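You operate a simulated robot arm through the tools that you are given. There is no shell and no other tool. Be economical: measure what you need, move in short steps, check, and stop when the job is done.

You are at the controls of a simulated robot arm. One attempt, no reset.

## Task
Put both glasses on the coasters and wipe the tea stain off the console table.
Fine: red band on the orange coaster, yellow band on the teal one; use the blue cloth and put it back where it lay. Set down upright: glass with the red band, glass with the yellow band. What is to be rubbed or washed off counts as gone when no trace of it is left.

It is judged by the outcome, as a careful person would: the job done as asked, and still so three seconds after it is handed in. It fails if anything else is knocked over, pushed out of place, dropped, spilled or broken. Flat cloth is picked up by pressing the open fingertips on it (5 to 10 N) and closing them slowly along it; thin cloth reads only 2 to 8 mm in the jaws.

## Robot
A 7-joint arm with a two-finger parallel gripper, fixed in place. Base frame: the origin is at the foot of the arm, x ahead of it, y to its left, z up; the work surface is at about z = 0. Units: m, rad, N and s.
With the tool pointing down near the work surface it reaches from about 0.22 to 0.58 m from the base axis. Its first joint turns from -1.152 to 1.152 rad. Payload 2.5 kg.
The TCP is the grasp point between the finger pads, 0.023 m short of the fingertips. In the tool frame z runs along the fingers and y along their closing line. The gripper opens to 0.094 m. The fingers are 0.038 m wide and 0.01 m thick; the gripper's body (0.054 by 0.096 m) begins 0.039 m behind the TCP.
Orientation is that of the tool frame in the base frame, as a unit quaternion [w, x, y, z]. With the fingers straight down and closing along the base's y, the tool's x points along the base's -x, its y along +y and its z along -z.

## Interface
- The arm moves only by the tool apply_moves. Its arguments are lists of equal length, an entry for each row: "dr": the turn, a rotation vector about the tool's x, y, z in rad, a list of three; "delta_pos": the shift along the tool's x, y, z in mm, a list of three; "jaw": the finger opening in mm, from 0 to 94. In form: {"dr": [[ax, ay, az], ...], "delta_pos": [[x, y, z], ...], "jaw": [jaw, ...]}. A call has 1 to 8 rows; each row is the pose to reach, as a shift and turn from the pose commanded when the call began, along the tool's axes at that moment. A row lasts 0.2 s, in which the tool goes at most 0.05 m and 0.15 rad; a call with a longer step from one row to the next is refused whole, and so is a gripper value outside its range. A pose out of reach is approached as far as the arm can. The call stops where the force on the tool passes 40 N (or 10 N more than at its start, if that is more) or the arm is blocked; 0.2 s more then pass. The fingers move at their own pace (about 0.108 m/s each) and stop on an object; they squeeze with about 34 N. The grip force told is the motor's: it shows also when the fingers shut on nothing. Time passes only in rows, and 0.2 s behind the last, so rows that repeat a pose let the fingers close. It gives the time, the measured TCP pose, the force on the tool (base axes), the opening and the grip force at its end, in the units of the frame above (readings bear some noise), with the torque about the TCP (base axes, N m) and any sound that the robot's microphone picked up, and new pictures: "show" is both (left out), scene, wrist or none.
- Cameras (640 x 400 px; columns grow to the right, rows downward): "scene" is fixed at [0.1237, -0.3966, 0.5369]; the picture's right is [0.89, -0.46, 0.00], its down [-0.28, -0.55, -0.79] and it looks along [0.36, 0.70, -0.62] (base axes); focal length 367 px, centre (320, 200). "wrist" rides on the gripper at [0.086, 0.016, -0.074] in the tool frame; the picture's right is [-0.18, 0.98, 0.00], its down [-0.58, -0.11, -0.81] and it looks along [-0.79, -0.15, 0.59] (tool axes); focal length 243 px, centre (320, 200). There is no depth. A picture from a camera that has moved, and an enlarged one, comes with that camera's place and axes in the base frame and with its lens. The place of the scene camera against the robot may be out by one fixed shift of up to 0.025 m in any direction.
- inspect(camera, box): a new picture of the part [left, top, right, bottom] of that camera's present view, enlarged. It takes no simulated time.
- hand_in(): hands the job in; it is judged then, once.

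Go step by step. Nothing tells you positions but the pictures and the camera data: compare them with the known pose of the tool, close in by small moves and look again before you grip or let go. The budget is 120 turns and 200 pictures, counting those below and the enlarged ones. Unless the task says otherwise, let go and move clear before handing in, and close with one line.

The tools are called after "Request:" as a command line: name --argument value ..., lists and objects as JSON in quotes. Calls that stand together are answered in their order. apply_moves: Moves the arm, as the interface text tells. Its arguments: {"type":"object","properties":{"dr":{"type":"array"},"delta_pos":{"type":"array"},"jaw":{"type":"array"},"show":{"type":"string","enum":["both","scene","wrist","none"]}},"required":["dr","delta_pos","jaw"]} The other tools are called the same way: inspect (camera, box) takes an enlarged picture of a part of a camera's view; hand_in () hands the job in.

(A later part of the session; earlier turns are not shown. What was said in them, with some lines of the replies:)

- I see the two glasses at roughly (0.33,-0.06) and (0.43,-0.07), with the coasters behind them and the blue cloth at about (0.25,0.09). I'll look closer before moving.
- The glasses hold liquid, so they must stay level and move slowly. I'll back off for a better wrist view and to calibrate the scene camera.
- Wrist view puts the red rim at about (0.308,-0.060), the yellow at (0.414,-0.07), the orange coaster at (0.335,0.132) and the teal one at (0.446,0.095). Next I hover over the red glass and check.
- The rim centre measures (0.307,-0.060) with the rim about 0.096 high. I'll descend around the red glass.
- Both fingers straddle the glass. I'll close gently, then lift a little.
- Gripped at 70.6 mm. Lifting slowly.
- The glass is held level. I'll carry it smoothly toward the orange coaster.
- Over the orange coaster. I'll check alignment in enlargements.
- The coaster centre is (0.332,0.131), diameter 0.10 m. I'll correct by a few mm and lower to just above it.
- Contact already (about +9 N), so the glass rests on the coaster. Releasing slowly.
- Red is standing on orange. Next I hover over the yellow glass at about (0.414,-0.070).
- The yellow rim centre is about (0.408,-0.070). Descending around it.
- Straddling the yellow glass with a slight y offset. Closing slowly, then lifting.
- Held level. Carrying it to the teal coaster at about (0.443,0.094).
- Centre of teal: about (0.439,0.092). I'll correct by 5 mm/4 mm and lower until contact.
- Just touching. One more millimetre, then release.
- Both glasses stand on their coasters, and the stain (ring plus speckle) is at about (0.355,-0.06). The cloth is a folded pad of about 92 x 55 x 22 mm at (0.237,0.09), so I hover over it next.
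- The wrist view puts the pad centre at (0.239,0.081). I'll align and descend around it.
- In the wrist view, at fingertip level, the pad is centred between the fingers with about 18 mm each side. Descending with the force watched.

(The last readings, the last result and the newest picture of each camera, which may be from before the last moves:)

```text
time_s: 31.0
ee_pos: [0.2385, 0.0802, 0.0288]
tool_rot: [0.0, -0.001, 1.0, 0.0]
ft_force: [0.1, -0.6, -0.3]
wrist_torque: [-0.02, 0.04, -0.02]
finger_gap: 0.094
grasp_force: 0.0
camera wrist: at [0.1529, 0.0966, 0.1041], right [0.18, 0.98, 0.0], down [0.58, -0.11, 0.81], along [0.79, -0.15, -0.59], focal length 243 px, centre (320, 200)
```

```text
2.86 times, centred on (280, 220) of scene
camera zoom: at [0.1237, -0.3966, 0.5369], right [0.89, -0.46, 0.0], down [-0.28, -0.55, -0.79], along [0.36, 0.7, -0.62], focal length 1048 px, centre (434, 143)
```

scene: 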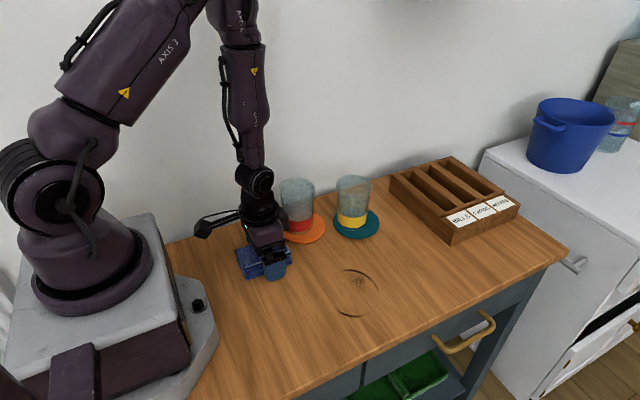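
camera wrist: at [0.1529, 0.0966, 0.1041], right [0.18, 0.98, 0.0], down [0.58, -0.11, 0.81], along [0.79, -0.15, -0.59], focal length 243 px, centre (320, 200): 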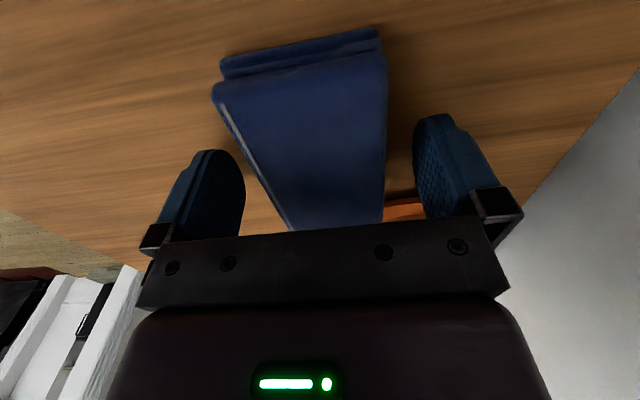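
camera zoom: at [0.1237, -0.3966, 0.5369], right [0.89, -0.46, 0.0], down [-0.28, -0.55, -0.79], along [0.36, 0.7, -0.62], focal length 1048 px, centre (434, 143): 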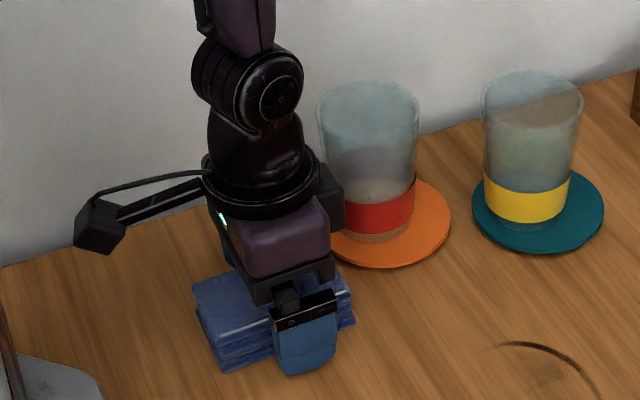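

Fingers flank the pad with no contact. Return pose is (0.2385,0.0802). Closing slowly.

Request:
apply_moves --dr '[[0, 0, 0], [0, 0, 0], [0, 0, 0], [0, 0, 0], [0, 0, 0], [0, 0, 0]]' --delta_pos '[[0, 0, 0], [0, 0, 0], [0, 0, 0], [0, 0, 0], [0, 0, 0], [0, 0, 0]]' --jaw '[80, 70, 62, 56, 50, 46]'

Request:
inspect --camera "scene" --box '[200, 150, 360, 290]'

```text
time_s: 32.4
ee_pos: [0.2387, 0.0803, 0.0302]
tool_rot: [-0.001, -0.001, 1.0, 0.0]
ft_force: [-0.3, 0.6, 0.2]
wrist_torque: [0.01, 0.01, 0.0]
finger_gap: 0.0614
grasp_force: 34.1
camera wrist: at [0.1529, 0.0966, 0.1042], right [0.18, 0.98, 0.0], down [0.58, -0.11, 0.81], along [0.79, -0.15, -0.59], focal length 243 px, centre (320, 200)
```

scene: 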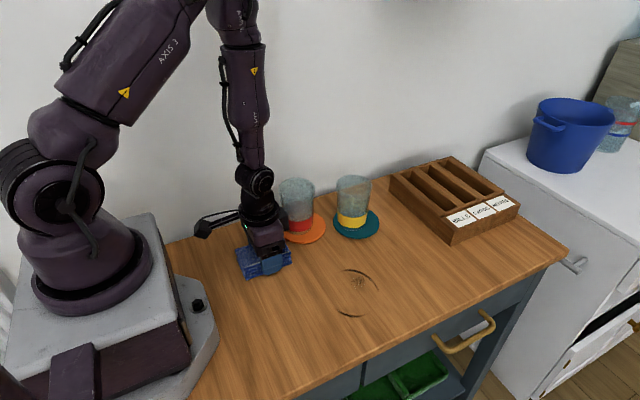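
wrist: 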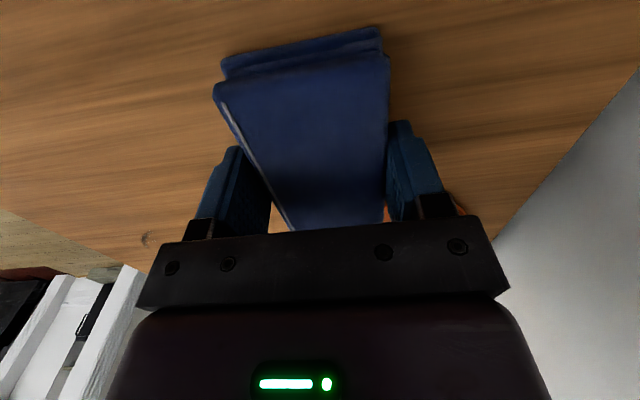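

```text
2.86 times, centred on (280, 220) of scene
camera zoom: at [0.1237, -0.3966, 0.5369], right [0.89, -0.46, 0.0], down [-0.28, -0.55, -0.79], along [0.36, 0.7, -0.62], focal length 1048 px, centre (434, 143)
```

zoom: 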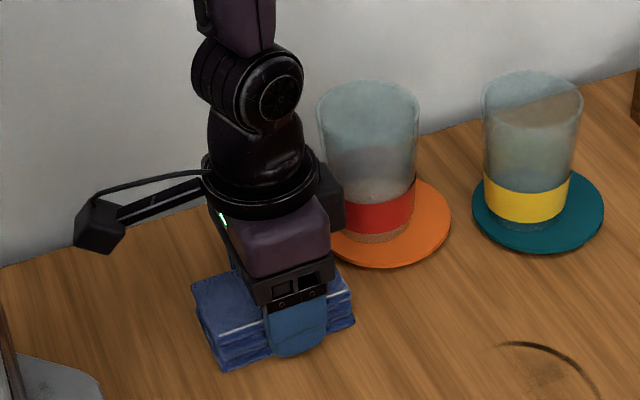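

Pad gripped firmly at 61 mm. Lifting and carrying it above the stain.

Request:
apply_moves --dr '[[0, 0, 0], [0, 0, 0], [0, 0, 0], [0, 0, 0], [0, 0, 0], [0, 0, 0], [0, 0, 0]]' --delta_pos '[[0, 0, -12], [0, 0, -30], [0, -30, -50], [-30, -60, -60], [-60, -90, -60], [-90, -120, -60], [-108, -140, -60]]' --jaw '[46, 46, 46, 46, 46, 46, 46]'

Request:
inspect --camera "scene" --box '[260, 190, 440, 330]'

```text
time_s: 34.0
ee_pos: [0.3464, -0.0591, 0.0875]
tool_rot: [-0.001, 0.0, 1.0, 0.0]
ft_force: [-0.8, -0.7, -0.6]
wrist_torque: [-0.01, 0.02, -0.03]
finger_gap: 0.0613
grasp_force: 34.0
camera wrist: at [0.2613, -0.0433, 0.1635], right [0.18, 0.98, 0.0], down [0.58, -0.11, 0.81], along [0.79, -0.15, -0.59], focal length 243 px, centre (320, 200)
```

scene: 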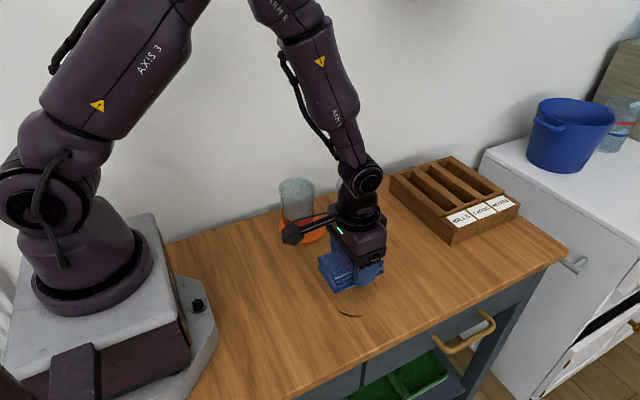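
wrist: 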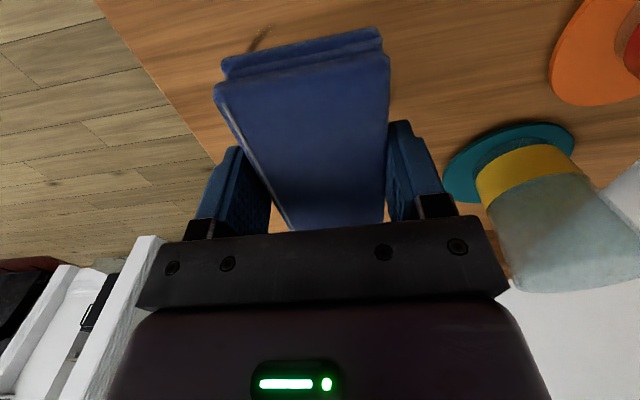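

```text
2.86 times, centred on (350, 260) of scene
camera zoom: at [0.1237, -0.3966, 0.5369], right [0.89, -0.46, 0.0], down [-0.28, -0.55, -0.79], along [0.36, 0.7, -0.62], focal length 1048 px, centre (234, 29)
```

zoom: 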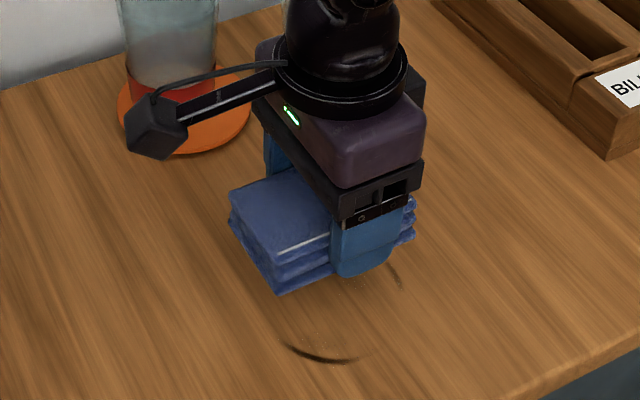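

The ring's centre is near (0.35,-0.06), spanning y of about -0.105 to -0.015. Lowering the pad to just above the table, then touching.

Request:
apply_moves --dr '[[0, 0, 0], [0, 0, 0], [0, 0, 0], [0, 0, 0], [0, 0, 0], [0, 0, 0]]' --delta_pos '[[-4, 0, 15], [-4, 0, 30], [-4, 0, 45], [-4, 0, 53], [-4, 0, 57], [-4, 0, 59]]' --jaw '[46, 46, 46, 46, 46, 46]' --show "scene"

```text
time_s: 35.4
ee_pos: [0.3501, -0.0588, 0.0309]
tool_rot: [0.0, 0.0, 1.0, 0.0]
ft_force: [0.5, 0.8, -0.2]
wrist_torque: [-0.02, 0.03, -0.01]
finger_gap: 0.0615
grasp_force: 34.3
```

scene: 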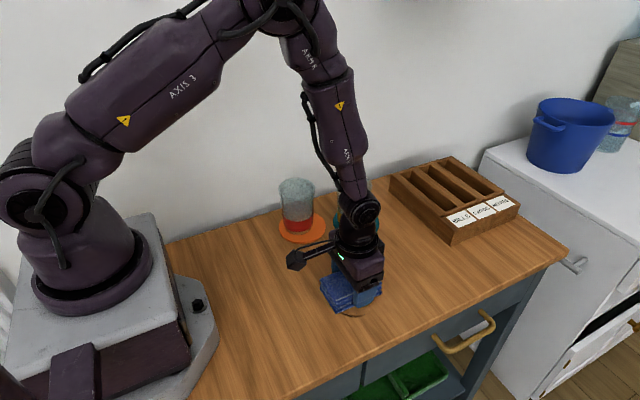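

Request:
apply_moves --dr '[[0, 0, 0], [0, 0, 0]]' --delta_pos '[[0, 0, 1.5], [0, 0, 2.5]]' --jaw '[46, 46]' --show "none"

```text
time_s: 36.0
ee_pos: [0.3514, -0.0584, 0.0281]
tool_rot: [0.0, -0.001, 1.0, 0.0]
ft_force: [-6.6, 0.4, 23.5]
wrist_torque: [0.06, 0.26, 0.01]
finger_gap: 0.0613
grasp_force: 34.0
```

Contact at 23 N is firmer than needed. I'll ease 1 mm and stroke along y.

Request:
apply_moves --dr '[[0, 0, 0], [0, 0, 0], [0, 0, 0], [0, 0, 0], [0, 0, 0], [0, 0, 0], [0, 0, 0], [0, 0, 0]]' --delta_pos '[[0, 0, -1], [0, 15, -1], [0, 30, -1], [0, 45, -1], [0, 30, -1], [0, 15, -1], [0, 0, -1], [0, -15, -1]]' --jaw '[46, 46, 46, 46, 46, 46, 46, 46]' --show "none"

```text
time_s: 37.8
ee_pos: [0.3501, -0.0742, 0.0297]
tool_rot: [0.001, 0.0, 1.0, 0.0]
ft_force: [0.4, -0.1, -0.6]
wrist_torque: [0.0, -0.02, 0.01]
finger_gap: 0.0614
grasp_force: 33.6
```

Contact has gone (the pad may have slipped up in the jaws a little). Pressing slightly more and stroking toward -y.

Request:
apply_moves --dr '[[0, 0, 0], [0, 0, 0], [0, 0, 0], [0, 0, 0], [0, 0, 0], [0, 0, 0], [0, 0, 0], [0, 0, 0]]' --delta_pos '[[0, 0, 1.5], [0, -15, 1.5], [0, -30, 1.5], [0, -40, 1.5], [0, -25, 1.5], [0, -10, 1.5], [0, 5, 1.5], [0, 20, 1.5]]' --jaw '[46, 46, 46, 46, 46, 46, 46, 46]' --show "none"

```text
time_s: 39.6
ee_pos: [0.3517, -0.0543, 0.0283]
tool_rot: [0.001, 0.0, 1.0, -0.001]
ft_force: [1.0, -15.3, 29.5]
wrist_torque: [-0.42, -0.11, 0.04]
finger_gap: 0.0614
grasp_force: 34.2
```

Good contact now (about 29 N, sliding). Ease slightly and continue over the +y half.

Request:
apply_moves --dr '[[0, 0, 0], [0, 0, 0], [0, 0, 0], [0, 0, 0], [0, 0, 0], [0, 0, 0], [0, 0, 0], [0, 0, 0]]' --delta_pos '[[0, 10, -0.5], [0, 25, -0.5], [0, 38, -0.5], [0, 25, -0.5], [0, 10, -0.5], [0, -5, -0.5], [0, -20, -0.5], [0, -35, -0.5]]' --jaw '[46, 46, 46, 46, 46, 46, 46, 46]' --show "none"

Request:
apply_moves --dr '[[0, 0, 0], [0, 0, 0], [0, 0, 0], [0, 0, 0], [0, 0, 0], [0, 0, 0]]' --delta_pos '[[0, -12, 0], [0, -24, 0], [0, -12, 0], [0, 0, 0], [0, 0, -25], [30, 0, -55]]' --jaw '[46, 46, 46, 46, 46, 46]'

Request:
inspect --camera "scene" --box '[260, 190, 440, 330]'

```text
time_s: 41.4
ee_pos: [0.3513, -0.0892, 0.0276]
tool_rot: [0.001, 0.001, 1.0, 0.0]
ft_force: [0.5, 9.0, 20.2]
wrist_torque: [0.71, -0.3, 0.08]
finger_gap: 0.0611
grasp_force: 33.8
```

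```text
time_s: 42.8
ee_pos: [0.3196, -0.0881, 0.0816]
tool_rot: [0.0, 0.001, 1.0, 0.0]
ft_force: [-1.5, -0.4, -1.3]
wrist_torque: [0.03, -0.03, -0.02]
finger_gap: 0.0611
grasp_force: 33.6
camera wrist: at [0.2343, -0.0723, 0.1574], right [0.18, 0.98, 0.0], down [0.58, -0.11, 0.81], along [0.79, -0.15, -0.59], focal length 243 px, centre (320, 200)
```

scene: 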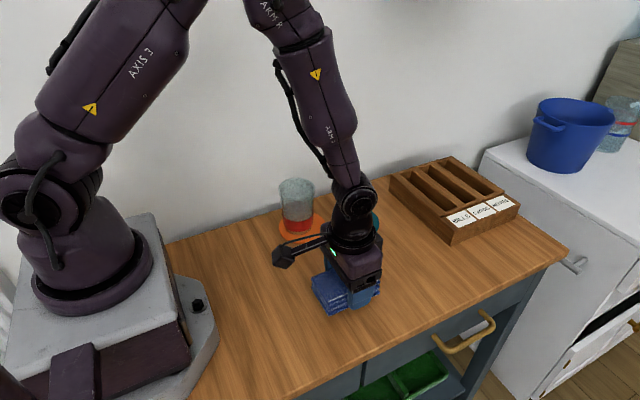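
wrist: 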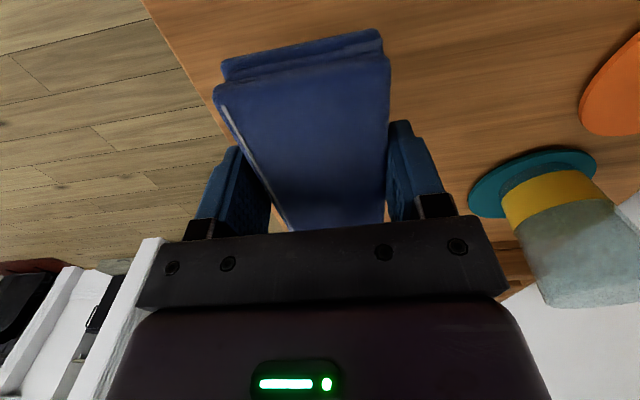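

```text
2.86 times, centred on (350, 260) of scene
camera zoom: at [0.1237, -0.3966, 0.5369], right [0.89, -0.46, 0.0], down [-0.28, -0.55, -0.79], along [0.36, 0.7, -0.62], focal length 1048 px, centre (234, 29)
```

zoom: 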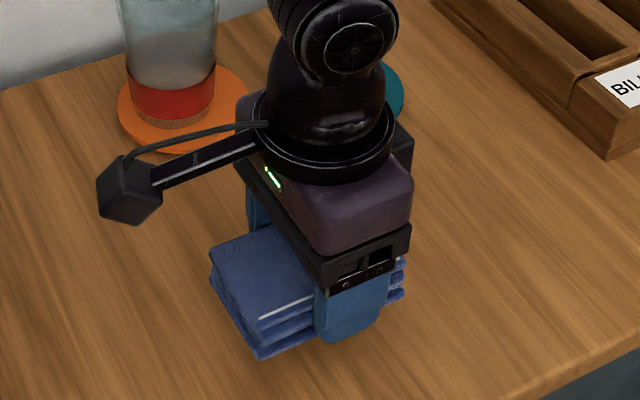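

I can't see the stain area behind the arm, so I'll move the pad back above its home spot and look.

Request:
apply_moves --dr '[[0, 0, 0], [0, 0, 0], [0, 0, 0], [0, 0, 0], [0, 0, 0]]' --delta_pos '[[30, 20, 0], [60, 55, 0], [81, 95, 0], [81, 135, 0], [81, 168, 0]]' --jaw '[46, 46, 46, 46, 46]'

Request:
inspect --camera "scene" --box '[300, 230, 440, 340]'

Request:
inspect --camera "scene" --box '[200, 190, 340, 300]'

```text
time_s: 44.0
ee_pos: [0.2399, 0.079, 0.0795]
tool_rot: [0.001, 0.001, 1.0, 0.0]
ft_force: [0.4, 0.6, -0.3]
wrist_torque: [-0.05, 0.0, 0.0]
finger_gap: 0.0614
grasp_force: 33.7
camera wrist: at [0.154, 0.0944, 0.1561], right [0.19, 0.98, 0.0], down [0.58, -0.11, 0.81], along [0.79, -0.15, -0.59], focal length 243 px, centre (320, 200)
```

scene: 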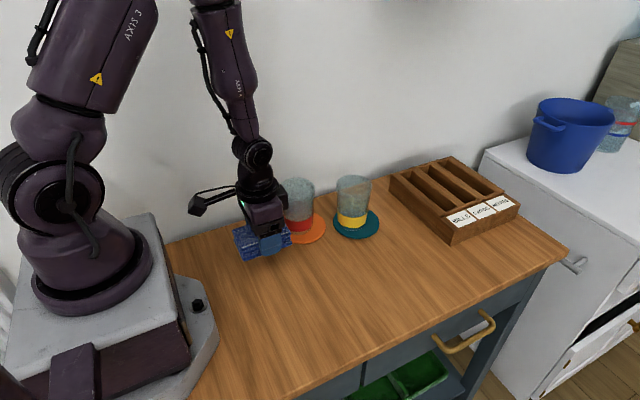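
wrist: 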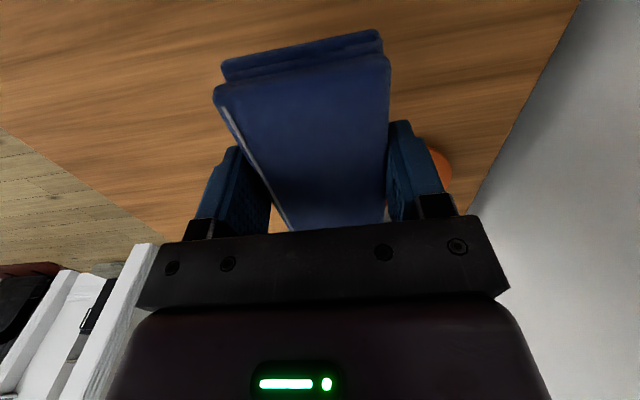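

```text
3.64 times, centred on (370, 285) of scene
camera zoom: at [0.1237, -0.3966, 0.5369], right [0.89, -0.46, 0.0], down [-0.28, -0.55, -0.79], along [0.36, 0.7, -0.62], focal length 1333 px, centre (138, -109)
```

zoom: 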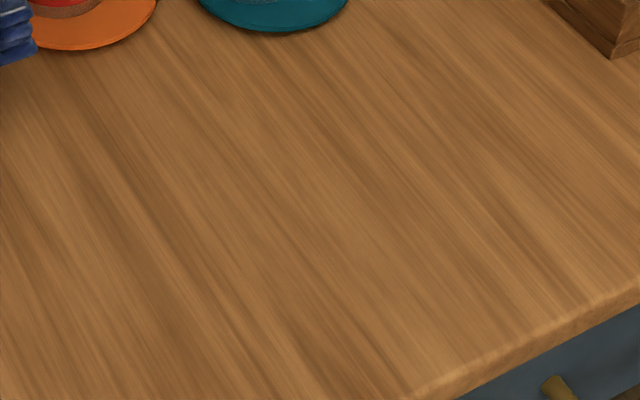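

```text
3.64 times, centred on (270, 245) of scene
camera zoom: at [0.1237, -0.3966, 0.5369], right [0.89, -0.46, 0.0], down [-0.28, -0.55, -0.79], along [0.36, 0.7, -0.62], focal length 1333 px, centre (502, 36)
```

zoom: 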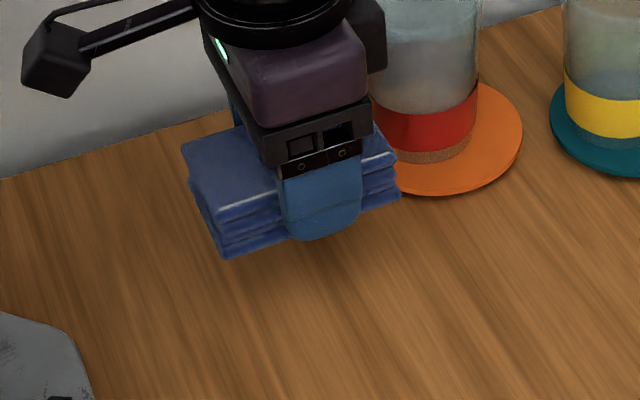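

The stain looks gone. One tighter look for faint traces.

Request:
inspect --camera "scene" --box '[328, 260, 392, 325]'

```text
6.15 times, centred on (360, 292) of scene
camera zoom: at [0.1237, -0.3966, 0.5369], right [0.89, -0.46, 0.0], down [-0.28, -0.55, -0.79], along [0.36, 0.7, -0.62], focal length 2256 px, centre (74, -369)
```

zoom: 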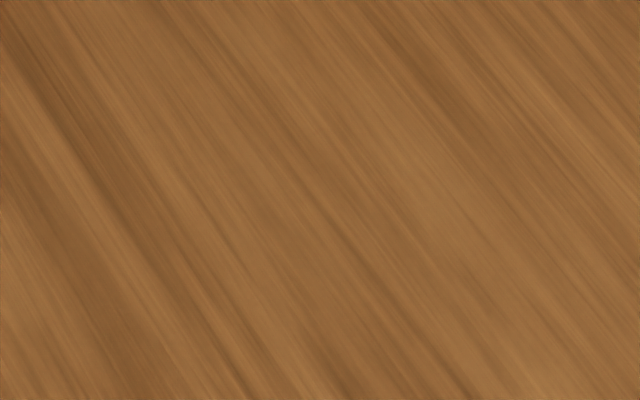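

Clean. Lowering the pad onto its original spot.

Request:
apply_moves --dr '[[0, 0, 0], [0, 0, 0], [0, 0, 0], [0, 0, 0], [0, 0, 0], [0, 0, 0]]' --delta_pos '[[1, 1, 12], [1, 1, 26], [1, 1, 38], [1, 1, 45], [1, 1, 48], [1, 1, 50]]' --jaw '[46, 46, 46, 46, 46, 46]'

```text
time_s: 45.4
ee_pos: [0.2379, 0.0792, 0.033]
tool_rot: [0.0, -0.001, 1.0, -0.001]
ft_force: [0.1, 0.0, -1.2]
wrist_torque: [0.01, -0.03, -0.06]
finger_gap: 0.0617
grasp_force: 34.3
camera wrist: at [0.1531, 0.0954, 0.1079], right [0.18, 0.98, 0.0], down [0.58, -0.11, 0.81], along [0.79, -0.15, -0.59], focal length 243 px, centre (320, 200)
```

scene: 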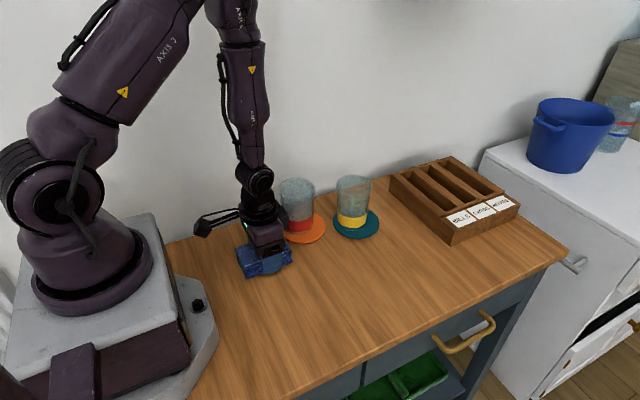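
wrist: 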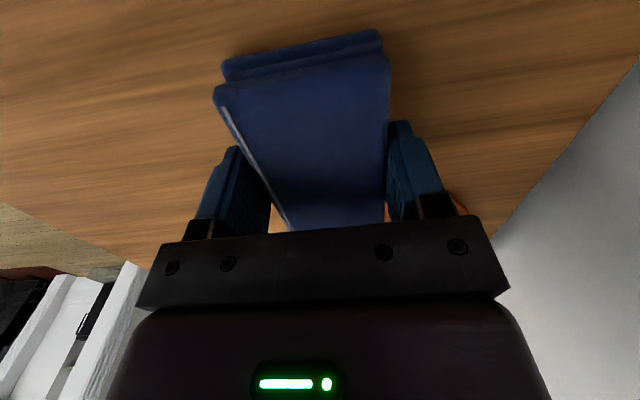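

Request:
apply_moves --dr '[[0, 0, 0], [0, 0, 0], [0, 0, 0]]' --delta_pos '[[0, 1, 2], [0, 1, 3.3], [0, 1, 4]]' --jaw '[46, 46, 46]' --show "none"

```text
time_s: 46.2
ee_pos: [0.2377, 0.0805, 0.0298]
tool_rot: [0.0, 0.001, 1.0, 0.0]
ft_force: [0.0, -0.1, -0.5]
wrist_torque: [0.03, 0.01, -0.04]
finger_gap: 0.0611
grasp_force: 34.0
```

Request:
apply_moves --dr '[[0, 0, 0], [0, 0, 0], [0, 0, 0]]' --delta_pos '[[0, 0, 0.8], [0, 0, 1.3], [0, 0, 1.3]]' --jaw '[46, 46, 46]' --show "none"

```text
time_s: 47.0
ee_pos: [0.2387, 0.0816, 0.0286]
tool_rot: [0.0, 0.0, 1.0, 0.0]
ft_force: [-1.3, 0.1, 12.4]
wrist_torque: [-0.16, -0.14, 0.02]
finger_gap: 0.0613
grasp_force: 33.9
```

The pad rests on the table. Opening and rising straight up.

Request:
apply_moves --dr '[[0, 0, 0], [0, 0, 0], [0, 0, 0], [0, 0, 0], [0, 0, 0]]' --delta_pos '[[0, 0, 0], [0, 0, 0], [0, 0, 0], [0, 0, 0], [0, 0, 0]]' --jaw '[64, 68, 76, 86, 92]' --show "none"

Request:
apply_moves --dr '[[0, 0, 0], [0, 0, 0], [0, 0, 0], [0, 0, 0], [0, 0, 0], [0, 0, 0], [0, 0, 0]]' --delta_pos '[[0, 0, -10], [0, 0, -25], [0, 0, -50], [0, 0, -85], [0, 0, -125], [0, 0, -165], [0, 0, -200]]' --jaw '[92, 92, 92, 92, 92, 92, 92]'

Request:
inspect --camera "scene" --box '[220, 170, 440, 330]'

```text
time_s: 48.2
ee_pos: [0.2379, 0.0812, 0.0273]
tool_rot: [0.001, 0.0, 1.0, 0.0]
ft_force: [0.2, -0.2, 0.6]
wrist_torque: [-0.03, 0.01, 0.01]
finger_gap: 0.0921
grasp_force: 0.1
```

```text
time_s: 49.8
ee_pos: [0.2388, 0.0816, 0.2283]
tool_rot: [0.0, 0.0, 1.0, -0.001]
ft_force: [0.2, -1.1, -0.7]
wrist_torque: [0.02, 0.0, -0.03]
finger_gap: 0.092
grasp_force: 0.2
camera wrist: at [0.1528, 0.0978, 0.3029], right [0.18, 0.98, 0.0], down [0.58, -0.11, 0.81], along [0.79, -0.15, -0.59], focal length 243 px, centre (320, 200)
```

scene: 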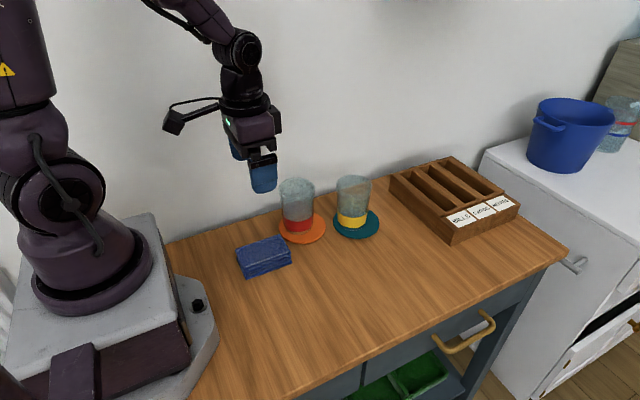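
wrist: 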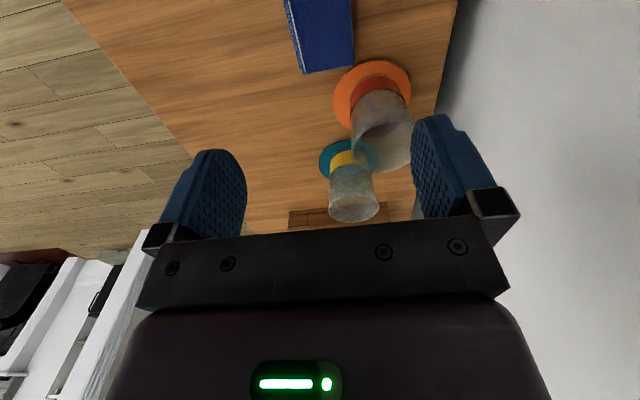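

```text
2.50 times, centred on (330, 250) of scene
camera zoom: at [0.1237, -0.3966, 0.5369], right [0.89, -0.46, 0.0], down [-0.28, -0.55, -0.79], along [0.36, 0.7, -0.62], focal length 917 px, centre (295, 75)
```

zoom: 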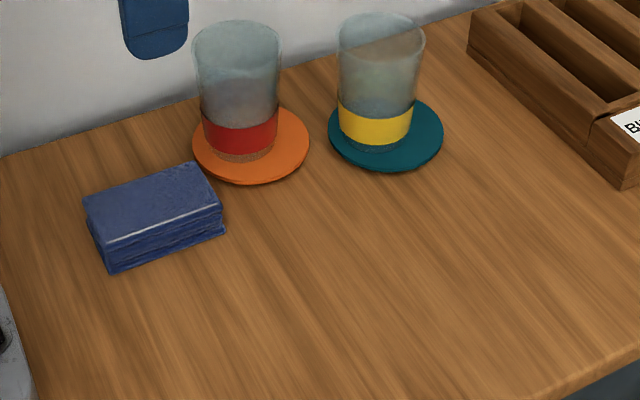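

Both glasses stand on the right coasters, the table shows no trace of the stain, the cloth is back in the same place, and the gripper is clear. Handing in.

Request:
hand_in

```text
The job is handed in.
```

The red-band glass is upright on the orange coaster and the yellow-band glass is upright on the teal one. The tea stain is wiped off with no trace left in the close-up, and the blue cloth is back where it lay.
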